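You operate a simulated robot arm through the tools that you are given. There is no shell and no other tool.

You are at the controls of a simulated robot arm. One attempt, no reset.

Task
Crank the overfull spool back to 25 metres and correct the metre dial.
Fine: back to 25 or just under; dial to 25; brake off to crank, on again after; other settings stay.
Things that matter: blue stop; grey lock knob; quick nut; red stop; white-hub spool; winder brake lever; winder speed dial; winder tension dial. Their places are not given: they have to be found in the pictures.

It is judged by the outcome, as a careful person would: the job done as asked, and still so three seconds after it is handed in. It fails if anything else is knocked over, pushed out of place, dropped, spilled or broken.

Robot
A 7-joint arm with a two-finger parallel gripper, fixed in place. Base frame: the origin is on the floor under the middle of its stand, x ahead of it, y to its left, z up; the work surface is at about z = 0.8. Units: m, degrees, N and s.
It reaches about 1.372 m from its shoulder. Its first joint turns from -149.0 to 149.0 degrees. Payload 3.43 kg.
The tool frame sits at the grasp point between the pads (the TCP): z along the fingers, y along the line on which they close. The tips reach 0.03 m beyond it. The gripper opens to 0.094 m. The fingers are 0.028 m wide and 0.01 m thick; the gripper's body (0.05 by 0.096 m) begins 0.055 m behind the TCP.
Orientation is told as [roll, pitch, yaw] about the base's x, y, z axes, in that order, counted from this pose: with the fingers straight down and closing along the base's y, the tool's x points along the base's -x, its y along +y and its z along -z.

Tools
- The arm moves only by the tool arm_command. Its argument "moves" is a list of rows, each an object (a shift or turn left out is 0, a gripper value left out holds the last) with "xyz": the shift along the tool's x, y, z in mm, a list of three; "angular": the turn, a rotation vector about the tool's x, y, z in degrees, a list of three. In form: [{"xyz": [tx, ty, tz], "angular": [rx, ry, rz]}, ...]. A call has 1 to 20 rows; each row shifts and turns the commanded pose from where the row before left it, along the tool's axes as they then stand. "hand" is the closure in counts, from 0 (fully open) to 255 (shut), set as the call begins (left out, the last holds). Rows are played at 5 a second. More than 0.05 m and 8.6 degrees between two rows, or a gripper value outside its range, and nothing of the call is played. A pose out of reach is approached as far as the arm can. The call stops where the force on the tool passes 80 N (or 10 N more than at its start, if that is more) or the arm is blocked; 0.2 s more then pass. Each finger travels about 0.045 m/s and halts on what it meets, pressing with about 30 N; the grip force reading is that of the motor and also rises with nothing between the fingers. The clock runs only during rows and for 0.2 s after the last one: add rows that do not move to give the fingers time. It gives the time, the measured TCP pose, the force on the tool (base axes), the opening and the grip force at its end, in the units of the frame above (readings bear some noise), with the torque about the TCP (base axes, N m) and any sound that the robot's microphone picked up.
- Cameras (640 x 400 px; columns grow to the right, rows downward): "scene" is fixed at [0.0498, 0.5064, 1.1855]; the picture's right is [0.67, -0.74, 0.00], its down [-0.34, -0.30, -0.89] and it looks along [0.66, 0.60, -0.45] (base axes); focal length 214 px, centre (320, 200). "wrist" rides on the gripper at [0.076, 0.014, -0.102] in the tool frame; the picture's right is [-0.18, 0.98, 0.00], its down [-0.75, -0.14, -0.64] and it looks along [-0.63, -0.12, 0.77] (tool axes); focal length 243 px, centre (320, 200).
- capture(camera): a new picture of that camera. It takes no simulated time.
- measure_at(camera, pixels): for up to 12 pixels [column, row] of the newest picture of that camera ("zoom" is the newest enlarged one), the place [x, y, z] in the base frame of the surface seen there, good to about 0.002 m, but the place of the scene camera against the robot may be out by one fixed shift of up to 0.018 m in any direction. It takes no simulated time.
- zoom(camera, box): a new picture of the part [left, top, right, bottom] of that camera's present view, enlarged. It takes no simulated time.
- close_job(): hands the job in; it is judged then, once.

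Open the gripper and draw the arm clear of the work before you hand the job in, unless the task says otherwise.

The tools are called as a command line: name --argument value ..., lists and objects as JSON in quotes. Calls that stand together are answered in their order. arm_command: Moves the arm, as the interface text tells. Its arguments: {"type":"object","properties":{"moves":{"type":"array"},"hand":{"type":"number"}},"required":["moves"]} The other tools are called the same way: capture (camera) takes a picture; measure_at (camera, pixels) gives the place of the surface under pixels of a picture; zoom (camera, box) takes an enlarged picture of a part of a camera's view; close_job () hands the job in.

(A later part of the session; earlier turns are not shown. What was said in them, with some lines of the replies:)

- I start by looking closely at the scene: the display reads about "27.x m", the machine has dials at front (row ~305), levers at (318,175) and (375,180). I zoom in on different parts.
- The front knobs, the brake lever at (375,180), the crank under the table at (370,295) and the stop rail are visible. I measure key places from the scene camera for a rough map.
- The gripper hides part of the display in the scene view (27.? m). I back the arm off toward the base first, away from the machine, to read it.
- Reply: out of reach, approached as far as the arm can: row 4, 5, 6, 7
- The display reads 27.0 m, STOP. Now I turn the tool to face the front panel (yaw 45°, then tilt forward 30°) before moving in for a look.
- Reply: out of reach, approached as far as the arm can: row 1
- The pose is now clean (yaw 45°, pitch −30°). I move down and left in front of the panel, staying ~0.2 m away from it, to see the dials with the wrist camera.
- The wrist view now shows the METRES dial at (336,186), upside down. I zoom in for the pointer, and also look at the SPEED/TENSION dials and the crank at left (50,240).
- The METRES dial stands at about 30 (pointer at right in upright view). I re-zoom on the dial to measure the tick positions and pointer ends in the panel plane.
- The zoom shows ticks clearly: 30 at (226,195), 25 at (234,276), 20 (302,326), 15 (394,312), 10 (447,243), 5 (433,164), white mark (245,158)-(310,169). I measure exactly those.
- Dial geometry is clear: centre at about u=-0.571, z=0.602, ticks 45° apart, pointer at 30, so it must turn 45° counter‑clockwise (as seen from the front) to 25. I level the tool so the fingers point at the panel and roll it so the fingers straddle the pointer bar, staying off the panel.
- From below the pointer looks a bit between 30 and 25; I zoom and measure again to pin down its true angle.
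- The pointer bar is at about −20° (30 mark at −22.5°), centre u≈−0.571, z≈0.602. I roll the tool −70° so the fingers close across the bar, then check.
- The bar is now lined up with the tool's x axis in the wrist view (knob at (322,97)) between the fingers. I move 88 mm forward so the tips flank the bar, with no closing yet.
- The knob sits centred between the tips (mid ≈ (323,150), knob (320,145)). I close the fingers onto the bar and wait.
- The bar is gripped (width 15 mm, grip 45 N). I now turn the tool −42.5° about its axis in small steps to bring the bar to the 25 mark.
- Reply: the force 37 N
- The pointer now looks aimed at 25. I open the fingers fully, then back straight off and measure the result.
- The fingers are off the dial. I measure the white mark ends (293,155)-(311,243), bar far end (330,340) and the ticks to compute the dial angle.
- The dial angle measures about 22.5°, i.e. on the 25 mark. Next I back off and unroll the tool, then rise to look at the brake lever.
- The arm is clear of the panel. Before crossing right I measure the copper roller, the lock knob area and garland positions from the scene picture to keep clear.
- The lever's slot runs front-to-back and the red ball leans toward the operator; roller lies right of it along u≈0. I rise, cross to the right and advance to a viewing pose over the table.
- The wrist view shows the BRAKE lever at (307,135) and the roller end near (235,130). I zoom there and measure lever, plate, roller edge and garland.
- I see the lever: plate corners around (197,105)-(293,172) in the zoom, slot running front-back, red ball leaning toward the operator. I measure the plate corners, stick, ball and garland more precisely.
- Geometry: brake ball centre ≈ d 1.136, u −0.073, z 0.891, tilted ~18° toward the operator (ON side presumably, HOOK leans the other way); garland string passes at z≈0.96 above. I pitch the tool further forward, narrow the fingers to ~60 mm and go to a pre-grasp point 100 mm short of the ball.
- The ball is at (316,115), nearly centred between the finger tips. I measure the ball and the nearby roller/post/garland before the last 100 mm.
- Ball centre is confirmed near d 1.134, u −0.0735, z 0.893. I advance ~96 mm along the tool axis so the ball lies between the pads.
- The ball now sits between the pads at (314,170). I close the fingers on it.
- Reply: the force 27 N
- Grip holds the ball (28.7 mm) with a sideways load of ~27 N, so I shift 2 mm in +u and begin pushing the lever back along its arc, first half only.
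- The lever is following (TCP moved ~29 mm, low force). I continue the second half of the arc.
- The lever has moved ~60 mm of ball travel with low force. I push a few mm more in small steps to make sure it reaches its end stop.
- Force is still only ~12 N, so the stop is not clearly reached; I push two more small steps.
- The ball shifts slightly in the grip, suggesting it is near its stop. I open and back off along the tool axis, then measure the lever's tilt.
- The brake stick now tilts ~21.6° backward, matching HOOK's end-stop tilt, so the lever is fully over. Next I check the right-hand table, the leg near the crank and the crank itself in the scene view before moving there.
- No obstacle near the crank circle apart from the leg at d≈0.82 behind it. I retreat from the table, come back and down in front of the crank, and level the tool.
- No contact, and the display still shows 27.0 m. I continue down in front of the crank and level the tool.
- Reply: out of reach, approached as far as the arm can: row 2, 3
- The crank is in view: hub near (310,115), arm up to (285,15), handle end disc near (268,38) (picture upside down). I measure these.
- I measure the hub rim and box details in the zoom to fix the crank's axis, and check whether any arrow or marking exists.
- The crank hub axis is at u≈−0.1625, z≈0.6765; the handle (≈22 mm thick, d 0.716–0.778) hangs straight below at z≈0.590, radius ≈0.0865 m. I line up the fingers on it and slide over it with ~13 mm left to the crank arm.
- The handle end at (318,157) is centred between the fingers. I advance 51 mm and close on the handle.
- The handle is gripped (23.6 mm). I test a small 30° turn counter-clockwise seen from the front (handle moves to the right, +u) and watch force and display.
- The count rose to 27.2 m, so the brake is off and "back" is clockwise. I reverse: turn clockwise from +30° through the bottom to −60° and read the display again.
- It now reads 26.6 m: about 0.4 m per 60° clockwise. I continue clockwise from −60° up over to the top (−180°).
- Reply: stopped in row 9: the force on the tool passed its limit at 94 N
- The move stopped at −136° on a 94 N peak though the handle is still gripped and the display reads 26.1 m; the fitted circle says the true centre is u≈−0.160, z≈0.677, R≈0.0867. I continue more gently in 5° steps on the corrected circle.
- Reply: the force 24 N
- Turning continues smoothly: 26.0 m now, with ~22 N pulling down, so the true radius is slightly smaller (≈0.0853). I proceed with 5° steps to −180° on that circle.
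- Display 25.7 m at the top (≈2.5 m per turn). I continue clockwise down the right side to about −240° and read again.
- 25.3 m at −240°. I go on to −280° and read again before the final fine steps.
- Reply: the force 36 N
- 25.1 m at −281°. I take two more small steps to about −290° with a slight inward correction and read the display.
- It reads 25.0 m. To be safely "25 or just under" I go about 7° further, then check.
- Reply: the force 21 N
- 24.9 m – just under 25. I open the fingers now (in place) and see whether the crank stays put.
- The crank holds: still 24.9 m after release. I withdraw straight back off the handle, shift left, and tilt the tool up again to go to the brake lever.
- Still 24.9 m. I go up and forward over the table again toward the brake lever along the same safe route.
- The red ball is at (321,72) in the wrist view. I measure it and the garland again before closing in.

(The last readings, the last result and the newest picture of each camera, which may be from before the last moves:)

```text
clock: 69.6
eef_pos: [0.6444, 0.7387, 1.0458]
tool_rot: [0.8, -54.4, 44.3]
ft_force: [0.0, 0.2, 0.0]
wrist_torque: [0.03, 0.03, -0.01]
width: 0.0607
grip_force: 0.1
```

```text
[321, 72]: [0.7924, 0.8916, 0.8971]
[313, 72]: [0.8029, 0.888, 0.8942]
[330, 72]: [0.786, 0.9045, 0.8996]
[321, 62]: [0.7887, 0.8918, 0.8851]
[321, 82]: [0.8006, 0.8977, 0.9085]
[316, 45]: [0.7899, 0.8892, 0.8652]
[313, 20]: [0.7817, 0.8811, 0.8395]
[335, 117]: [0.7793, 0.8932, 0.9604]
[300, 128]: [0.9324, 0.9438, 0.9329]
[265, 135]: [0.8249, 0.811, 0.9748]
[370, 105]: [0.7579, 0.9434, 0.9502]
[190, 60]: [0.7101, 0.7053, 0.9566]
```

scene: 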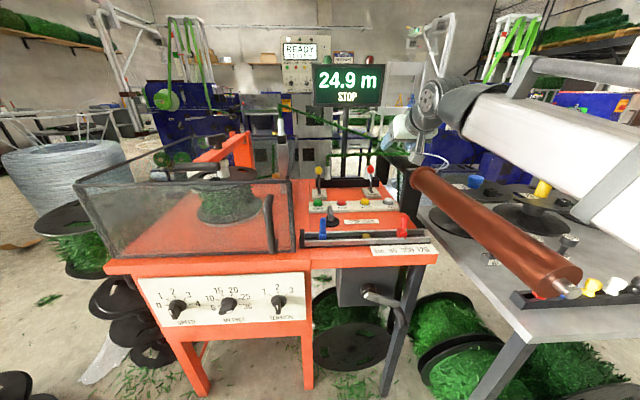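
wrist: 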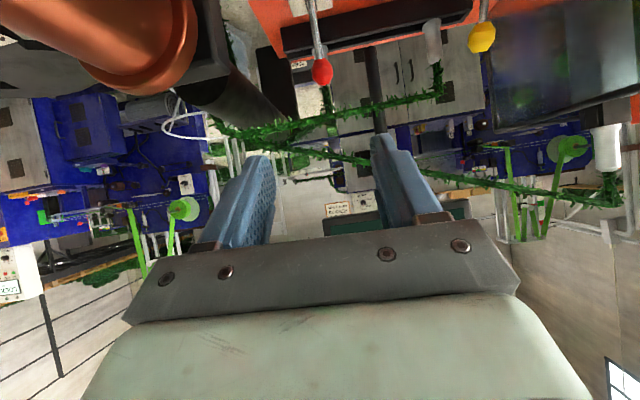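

Ball centre now ≈ d 1.203, u −0.071, z 0.892; garland unchanged at z≈0.96. I trim the tool's small tilt errors and move to 100 mm short of the ball.

arm_command --moves '[{"angular": [0.23, -0.6, -0.4]}, {"xyz": [-0.75, 1, 40.7]}, {"xyz": [-0.75, 1, 40.7]}, {"xyz": [-0.75, 1, 40.7]}, {"xyz": [-0.75, 1, 40.7]}]'

capture --camera "wrist"

measure_at --camera "wrist" --pixels '[[320, 100], [320, 110], [320, 120]]'

```text
clock: 70.8
eef_pos: [0.739, 0.8365, 0.9518]
tool_rot: [0.1, -55.1, 44.9]
ft_force: [0.1, -0.9, 0.5]
wrist_torque: [-0.01, -0.03, -0.01]
width: 0.0608
grip_force: 0.0
```

```text
taken
```

wrist: 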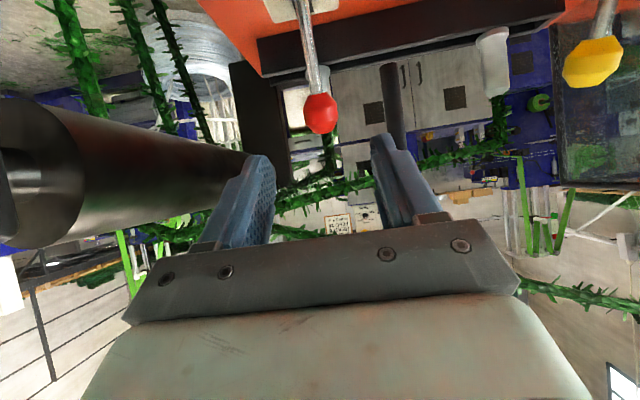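

```text
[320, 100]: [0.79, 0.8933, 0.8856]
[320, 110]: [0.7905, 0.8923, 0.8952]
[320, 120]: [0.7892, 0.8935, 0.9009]
```

The ball is centred ahead at (320,112). I advance the last ~97 mm with the fingers at 60 mm opening, then look.

arm_command --moves '[{"xyz": [-0.8, 0.9, 25]}, {"xyz": [-0.8, 0.9, 25]}, {"xyz": [-0.8, 0.8, 25]}, {"xyz": [0, 0, 22]}]'

capture --camera "wrist"

```text
clock: 71.8
eef_pos: [0.7927, 0.8959, 0.8977]
tool_rot: [0.0, -55.0, 45.0]
ft_force: [-1.0, 0.1, -0.1]
wrist_torque: [0.04, -0.04, 0.01]
width: 0.0606
grip_force: 0.1
```

```text
taken
```

wrist: 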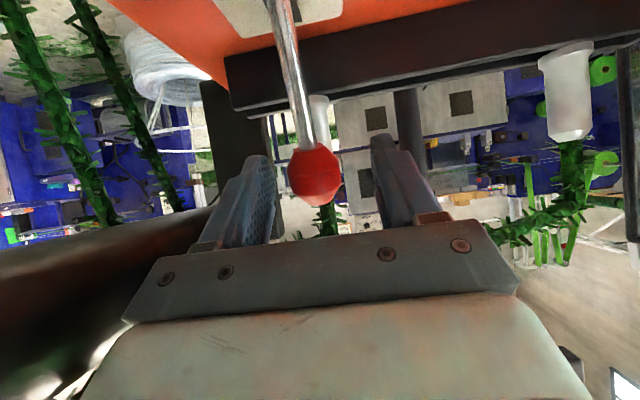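

The ball is between the pads at (315,175), slightly left of centre; I shift 1.5 mm and close on it.

arm_command --moves '[{"xyz": [0, -2, 0]}, {}, {}, {}, {}, {}]' --hand 255

capture --camera "wrist"

```text
clock: 73.2
eef_pos: [0.7946, 0.8931, 0.9004]
tool_rot: [-0.1, -55.1, 44.9]
ft_force: [7.6, -7.5, -1.5]
wrist_torque: [-0.09, -0.1, -0.06]
width: 0.0288
grip_force: 45.4
```

```text
taken
```

wrist: 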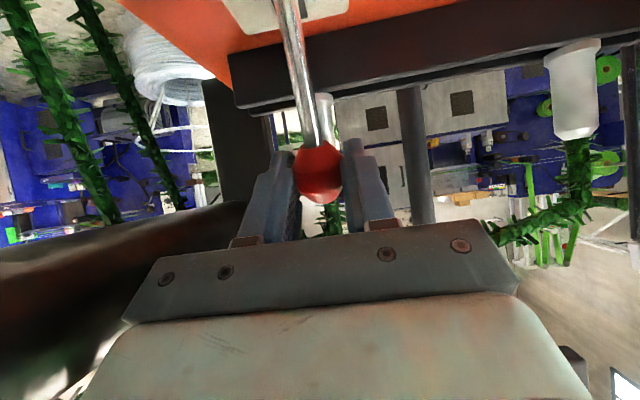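

The ball is gripped with little side load. I pull the lever back toward the operator along its arc, first half.

arm_command --moves '[{"xyz": [2.0, 0, -7.8]}, {"xyz": [2.7, 0, -7.6]}, {"xyz": [3.3, 0, -7.3]}, {"xyz": [4.0, 0, -7.0]}, {"xyz": [4.5, 0, -6.6]}]'

capture --camera "wrist"

```text
clock: 74.4
eef_pos: [0.7669, 0.866, 0.9058]
tool_rot: [0.0, -55.1, 44.9]
ft_force: [17.1, 1.6, 7.0]
wrist_torque: [0.91, -1.05, -0.13]
width: 0.029
grip_force: 44.9
```

```text
taken
```

wrist: 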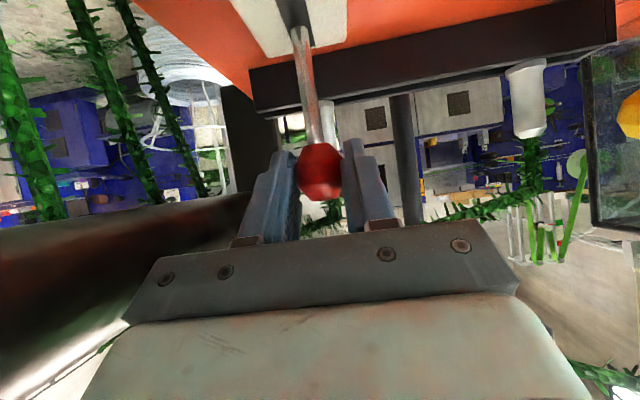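

The lever follows back (ball still centred at (320,170), ~17 N). I pull through the second half of the arc plus a little extra to reach the stop.

arm_command --moves '[{"xyz": [5.1, 0, -6.2]}, {"xyz": [5.6, 0, -5.7]}, {"xyz": [6.1, 0, -5.2]}, {"xyz": [6.5, 0, -4.7]}, {"xyz": [2.7, 0, -1.8]}, {}]'

capture --camera "wrist"

capture --camera "scene"

```text
clock: 75.8
eef_pos: [0.7423, 0.8414, 0.8993]
tool_rot: [0.2, -55.1, 44.9]
ft_force: [11.3, 0.4, 10.4]
wrist_torque: [0.94, -1.06, -0.15]
width: 0.0288
grip_force: 44.9
```

```text
taken
```

wrist: 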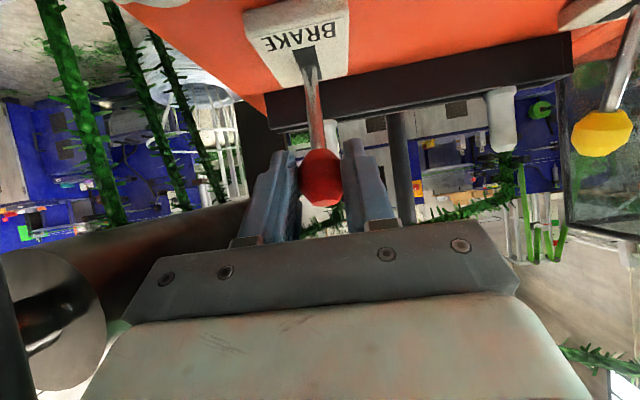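

```text
taken
```

scene: 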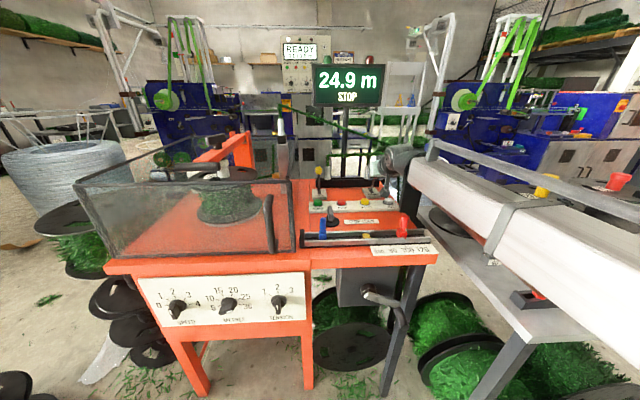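

The lever looks near its original ON position. I pull ~4 mm more to seat it on the stop and check the force.

arm_command --moves '[{"xyz": [2.0, 0, -1.3]}, {"xyz": [2.0, 0, -1.2]}, {}]'

capture --camera "wrist"

```text
clock: 76.6
eef_pos: [0.7381, 0.8388, 0.8969]
tool_rot: [0.1, -55.1, 44.9]
ft_force: [9.5, 4.8, 9.3]
wrist_torque: [1.0, -1.05, -0.09]
width: 0.0286
grip_force: 44.8
```

```text
taken
```

wrist: 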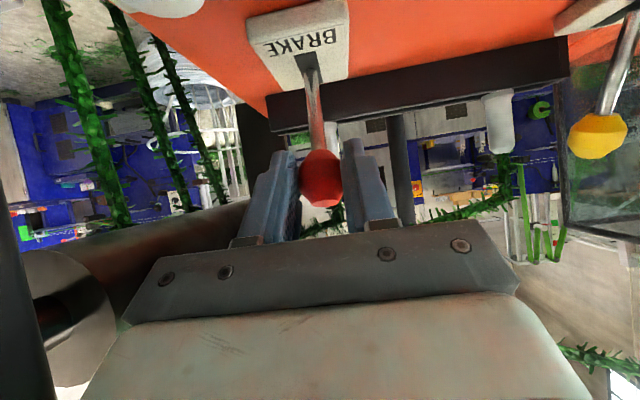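

I release the ball and back off to measure the lever angle.

arm_command --moves '[{}, {}, {}, {}]' --hand 90

arm_command --moves '[{"xyz": [0, 0, -30]}, {"xyz": [0, 0, -30]}, {"xyz": [0, 0, -30]}]'

capture --camera "wrist"

zoom --camera "wrist" --box '[240, 0, 400, 160]'

```text
clock: 77.6
eef_pos: [0.7395, 0.8397, 0.8955]
tool_rot: [0.1, -55.1, 44.9]
ft_force: [-0.1, -0.1, 0.4]
wrist_torque: [0.02, 0.0, -0.02]
width: 0.0606
grip_force: 0.1
```

```text
clock: 78.4
eef_pos: [0.6871, 0.7875, 0.9473]
tool_rot: [0.1, -55.0, 45.0]
ft_force: [0.3, 0.7, -0.4]
wrist_torque: [0.0, 0.01, 0.0]
width: 0.0608
grip_force: 0.0
```

```text
taken
```

wrist: 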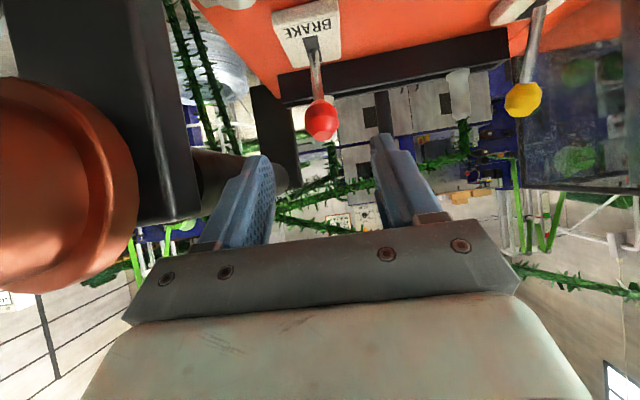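

```text
2.50 times, centred on (320, 80) of wrist
```

zoom: 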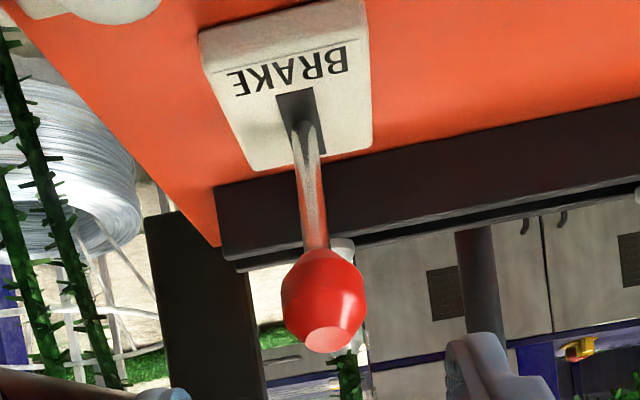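

measure_at --camera "zoom" --pixels '[[322, 300], [322, 275], [322, 335], [312, 225], [310, 190], [308, 160], [305, 140], [304, 125], [285, 300], [362, 295], [310, 210], [318, 245]]'

capture --camera "scene"

zoom --camera "scene" --box '[290, 50, 410, 125]'

```text
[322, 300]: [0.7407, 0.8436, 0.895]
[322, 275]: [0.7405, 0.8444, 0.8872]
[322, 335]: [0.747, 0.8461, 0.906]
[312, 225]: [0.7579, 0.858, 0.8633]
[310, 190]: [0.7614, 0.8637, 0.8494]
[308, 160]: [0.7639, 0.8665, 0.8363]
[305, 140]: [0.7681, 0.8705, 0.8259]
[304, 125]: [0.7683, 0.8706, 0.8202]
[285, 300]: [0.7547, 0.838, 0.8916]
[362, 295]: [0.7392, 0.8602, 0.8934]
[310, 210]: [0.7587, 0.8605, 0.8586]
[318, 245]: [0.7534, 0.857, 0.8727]
```

```text
taken
```

scene: 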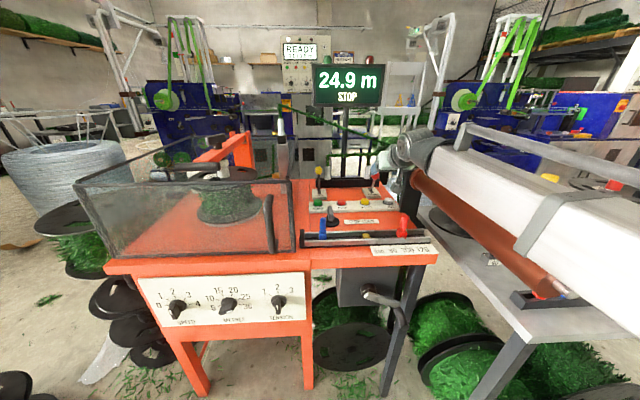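

```text
5.33 times, centred on (350, 88) of scene
```

zoom: 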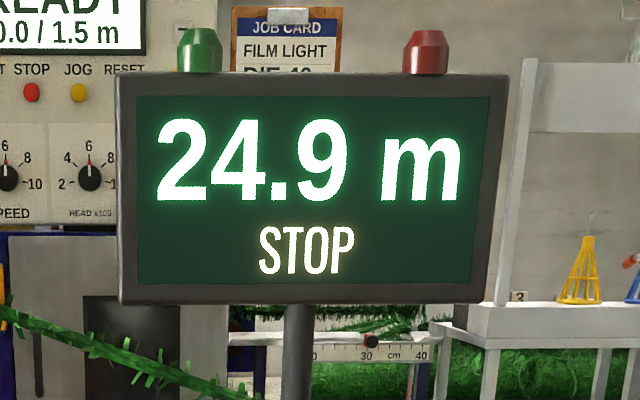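

The lever is back exactly where it started (ball front d≈1.120, z≈0.895) and the display holds 24.9 m. I back away from the lever, retreat in front of the table and open the gripper.

arm_command --moves '[{"xyz": [0, 0, -40]}, {"xyz": [0, 0, -40]}, {"xyz": [0, 0, -40]}, {"xyz": [28, 13.75, -30]}, {"xyz": [28, 13.75, -30]}, {"xyz": [28, 13.75, -30]}, {"xyz": [28, 13.75, -30]}, {"xyz": [28, 13.75, -30]}, {"xyz": [28, 13.75, -30]}]'

arm_command --moves '[{}, {}, {}]' --hand 0

capture --camera "scene"

capture --camera "wrist"

zoom --camera "scene" --box '[130, 260, 330, 385]'

zoom --camera "scene" --box '[280, 150, 440, 250]'

```text
clock: 80.4
eef_pos: [0.3858, 0.603, 0.9832]
tool_rot: [0.1, -54.9, 44.9]
ft_force: [1.1, 0.5, -0.2]
wrist_torque: [0.0, 0.04, 0.0]
width: 0.0609
grip_force: 0.1
```

```text
clock: 81.2
eef_pos: [0.3852, 0.6042, 0.9845]
tool_rot: [0.1, -54.9, 45.0]
ft_force: [0.5, 0.6, -0.1]
wrist_torque: [0.0, 0.03, -0.02]
width: 0.0943
grip_force: 0.0
```

```text
taken
```

scene: 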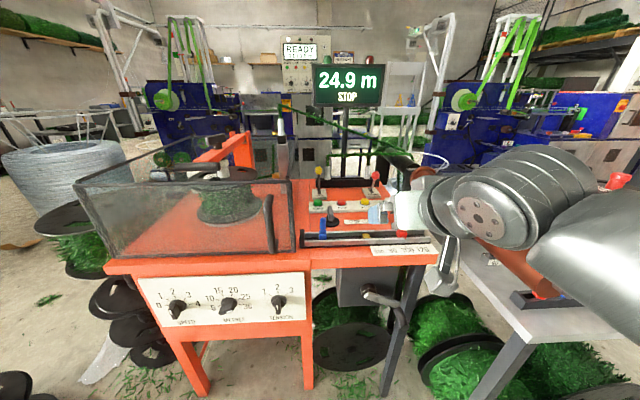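

```text
taken
```

wrist: 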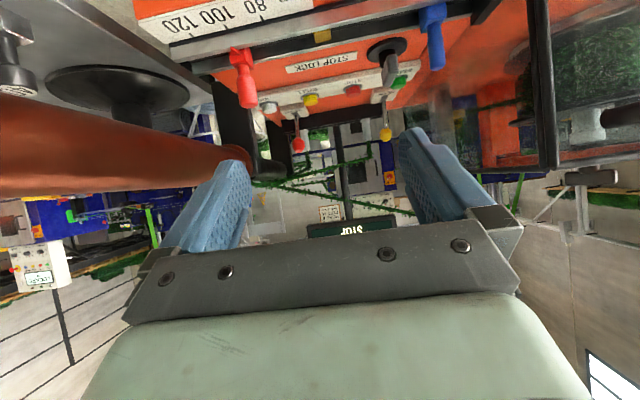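

```text
3.20 times, centred on (230, 322) of scene
```

zoom: 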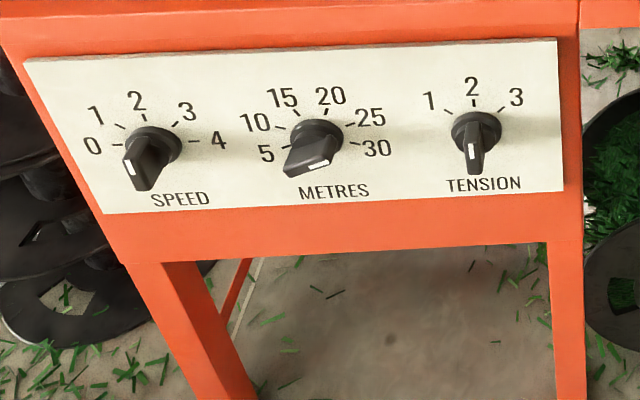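

```text
4.00 times, centred on (360, 200) of scene
```

zoom: 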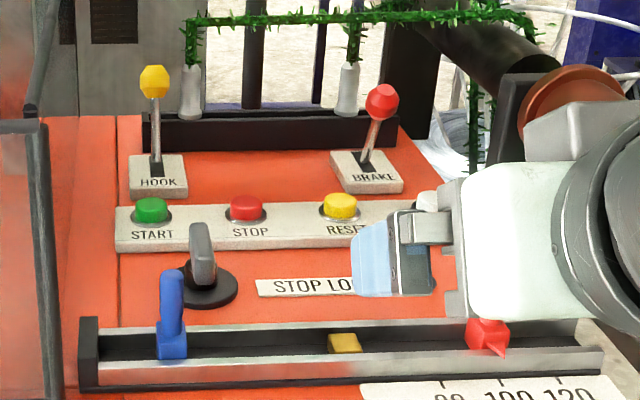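

Everything matches: brake ball back at its start pixel (382,102), SPEED/TENSION and stops unchanged, METRES on 25, display 24.9 m. I raise the arm a bit further clear and wait to confirm nothing drifts.

arm_command --moves '[{"xyz": [-41, 0, -28.7]}, {"xyz": [-41, 0, -28.7]}, {}, {}, {}, {}, {}, {}, {}, {}]'

capture --camera "scene"

zoom --camera "scene" --box '[280, 50, 440, 150]'

```text
clock: 83.4
eef_pos: [0.3848, 0.6053, 1.0853]
tool_rot: [0.2, -55.0, 44.8]
ft_force: [-0.7, 0.1, 0.1]
wrist_torque: [0.0, -0.02, 0.0]
width: 0.0939
grip_force: 0.1
```

```text
taken
```

scene: 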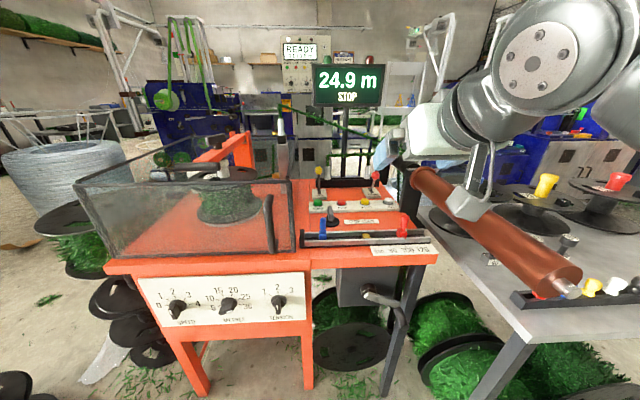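

```text
4.00 times, centred on (360, 100) of scene
```

zoom: 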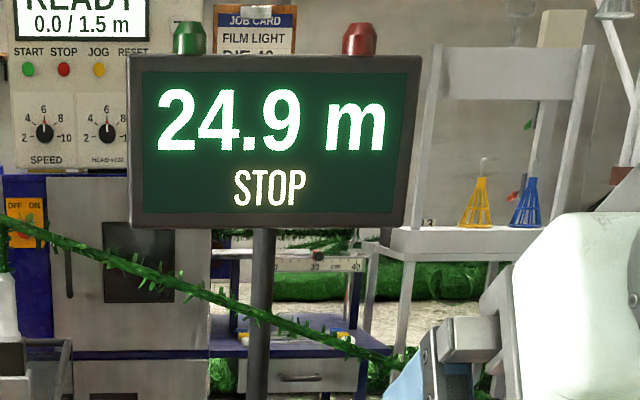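

The display stays at 24.9 m, the brake is on again, the METRES dial is on 25, nothing else has moved, and the arm is clear with an open gripper. I hand the job in.

close_job

```text
The job is handed in.
```

The spool is cranked back from 27.0 m to 24.9 m, just under 25. The METRES dial is set to 25.

- **Cranking:** I moved the brake lever off, then turned the crank clockwise, which is the direction that winds back. My first test turn went the wrong way and briefly took the display to 27.2 m. One turn also stopped on a 94 N force peak partway round. I continued in smaller steps with no further stops.
- **Brake:** The lever is back on. It measures in the same position as at the start.
- **Dial:** The pointer was at 30. It now measures within about 1° of the 25 mark.
- **Other settings:** SPEED, TENSION, the blue and red stops, and the grey lock knob look unchanged in the final pictures. I did not touch the quick nut or the spool itself.

The display still read 24.9 m about 19 seconds after I let go of the crank. I handed the job in with the gripper open and the arm clear of the work.
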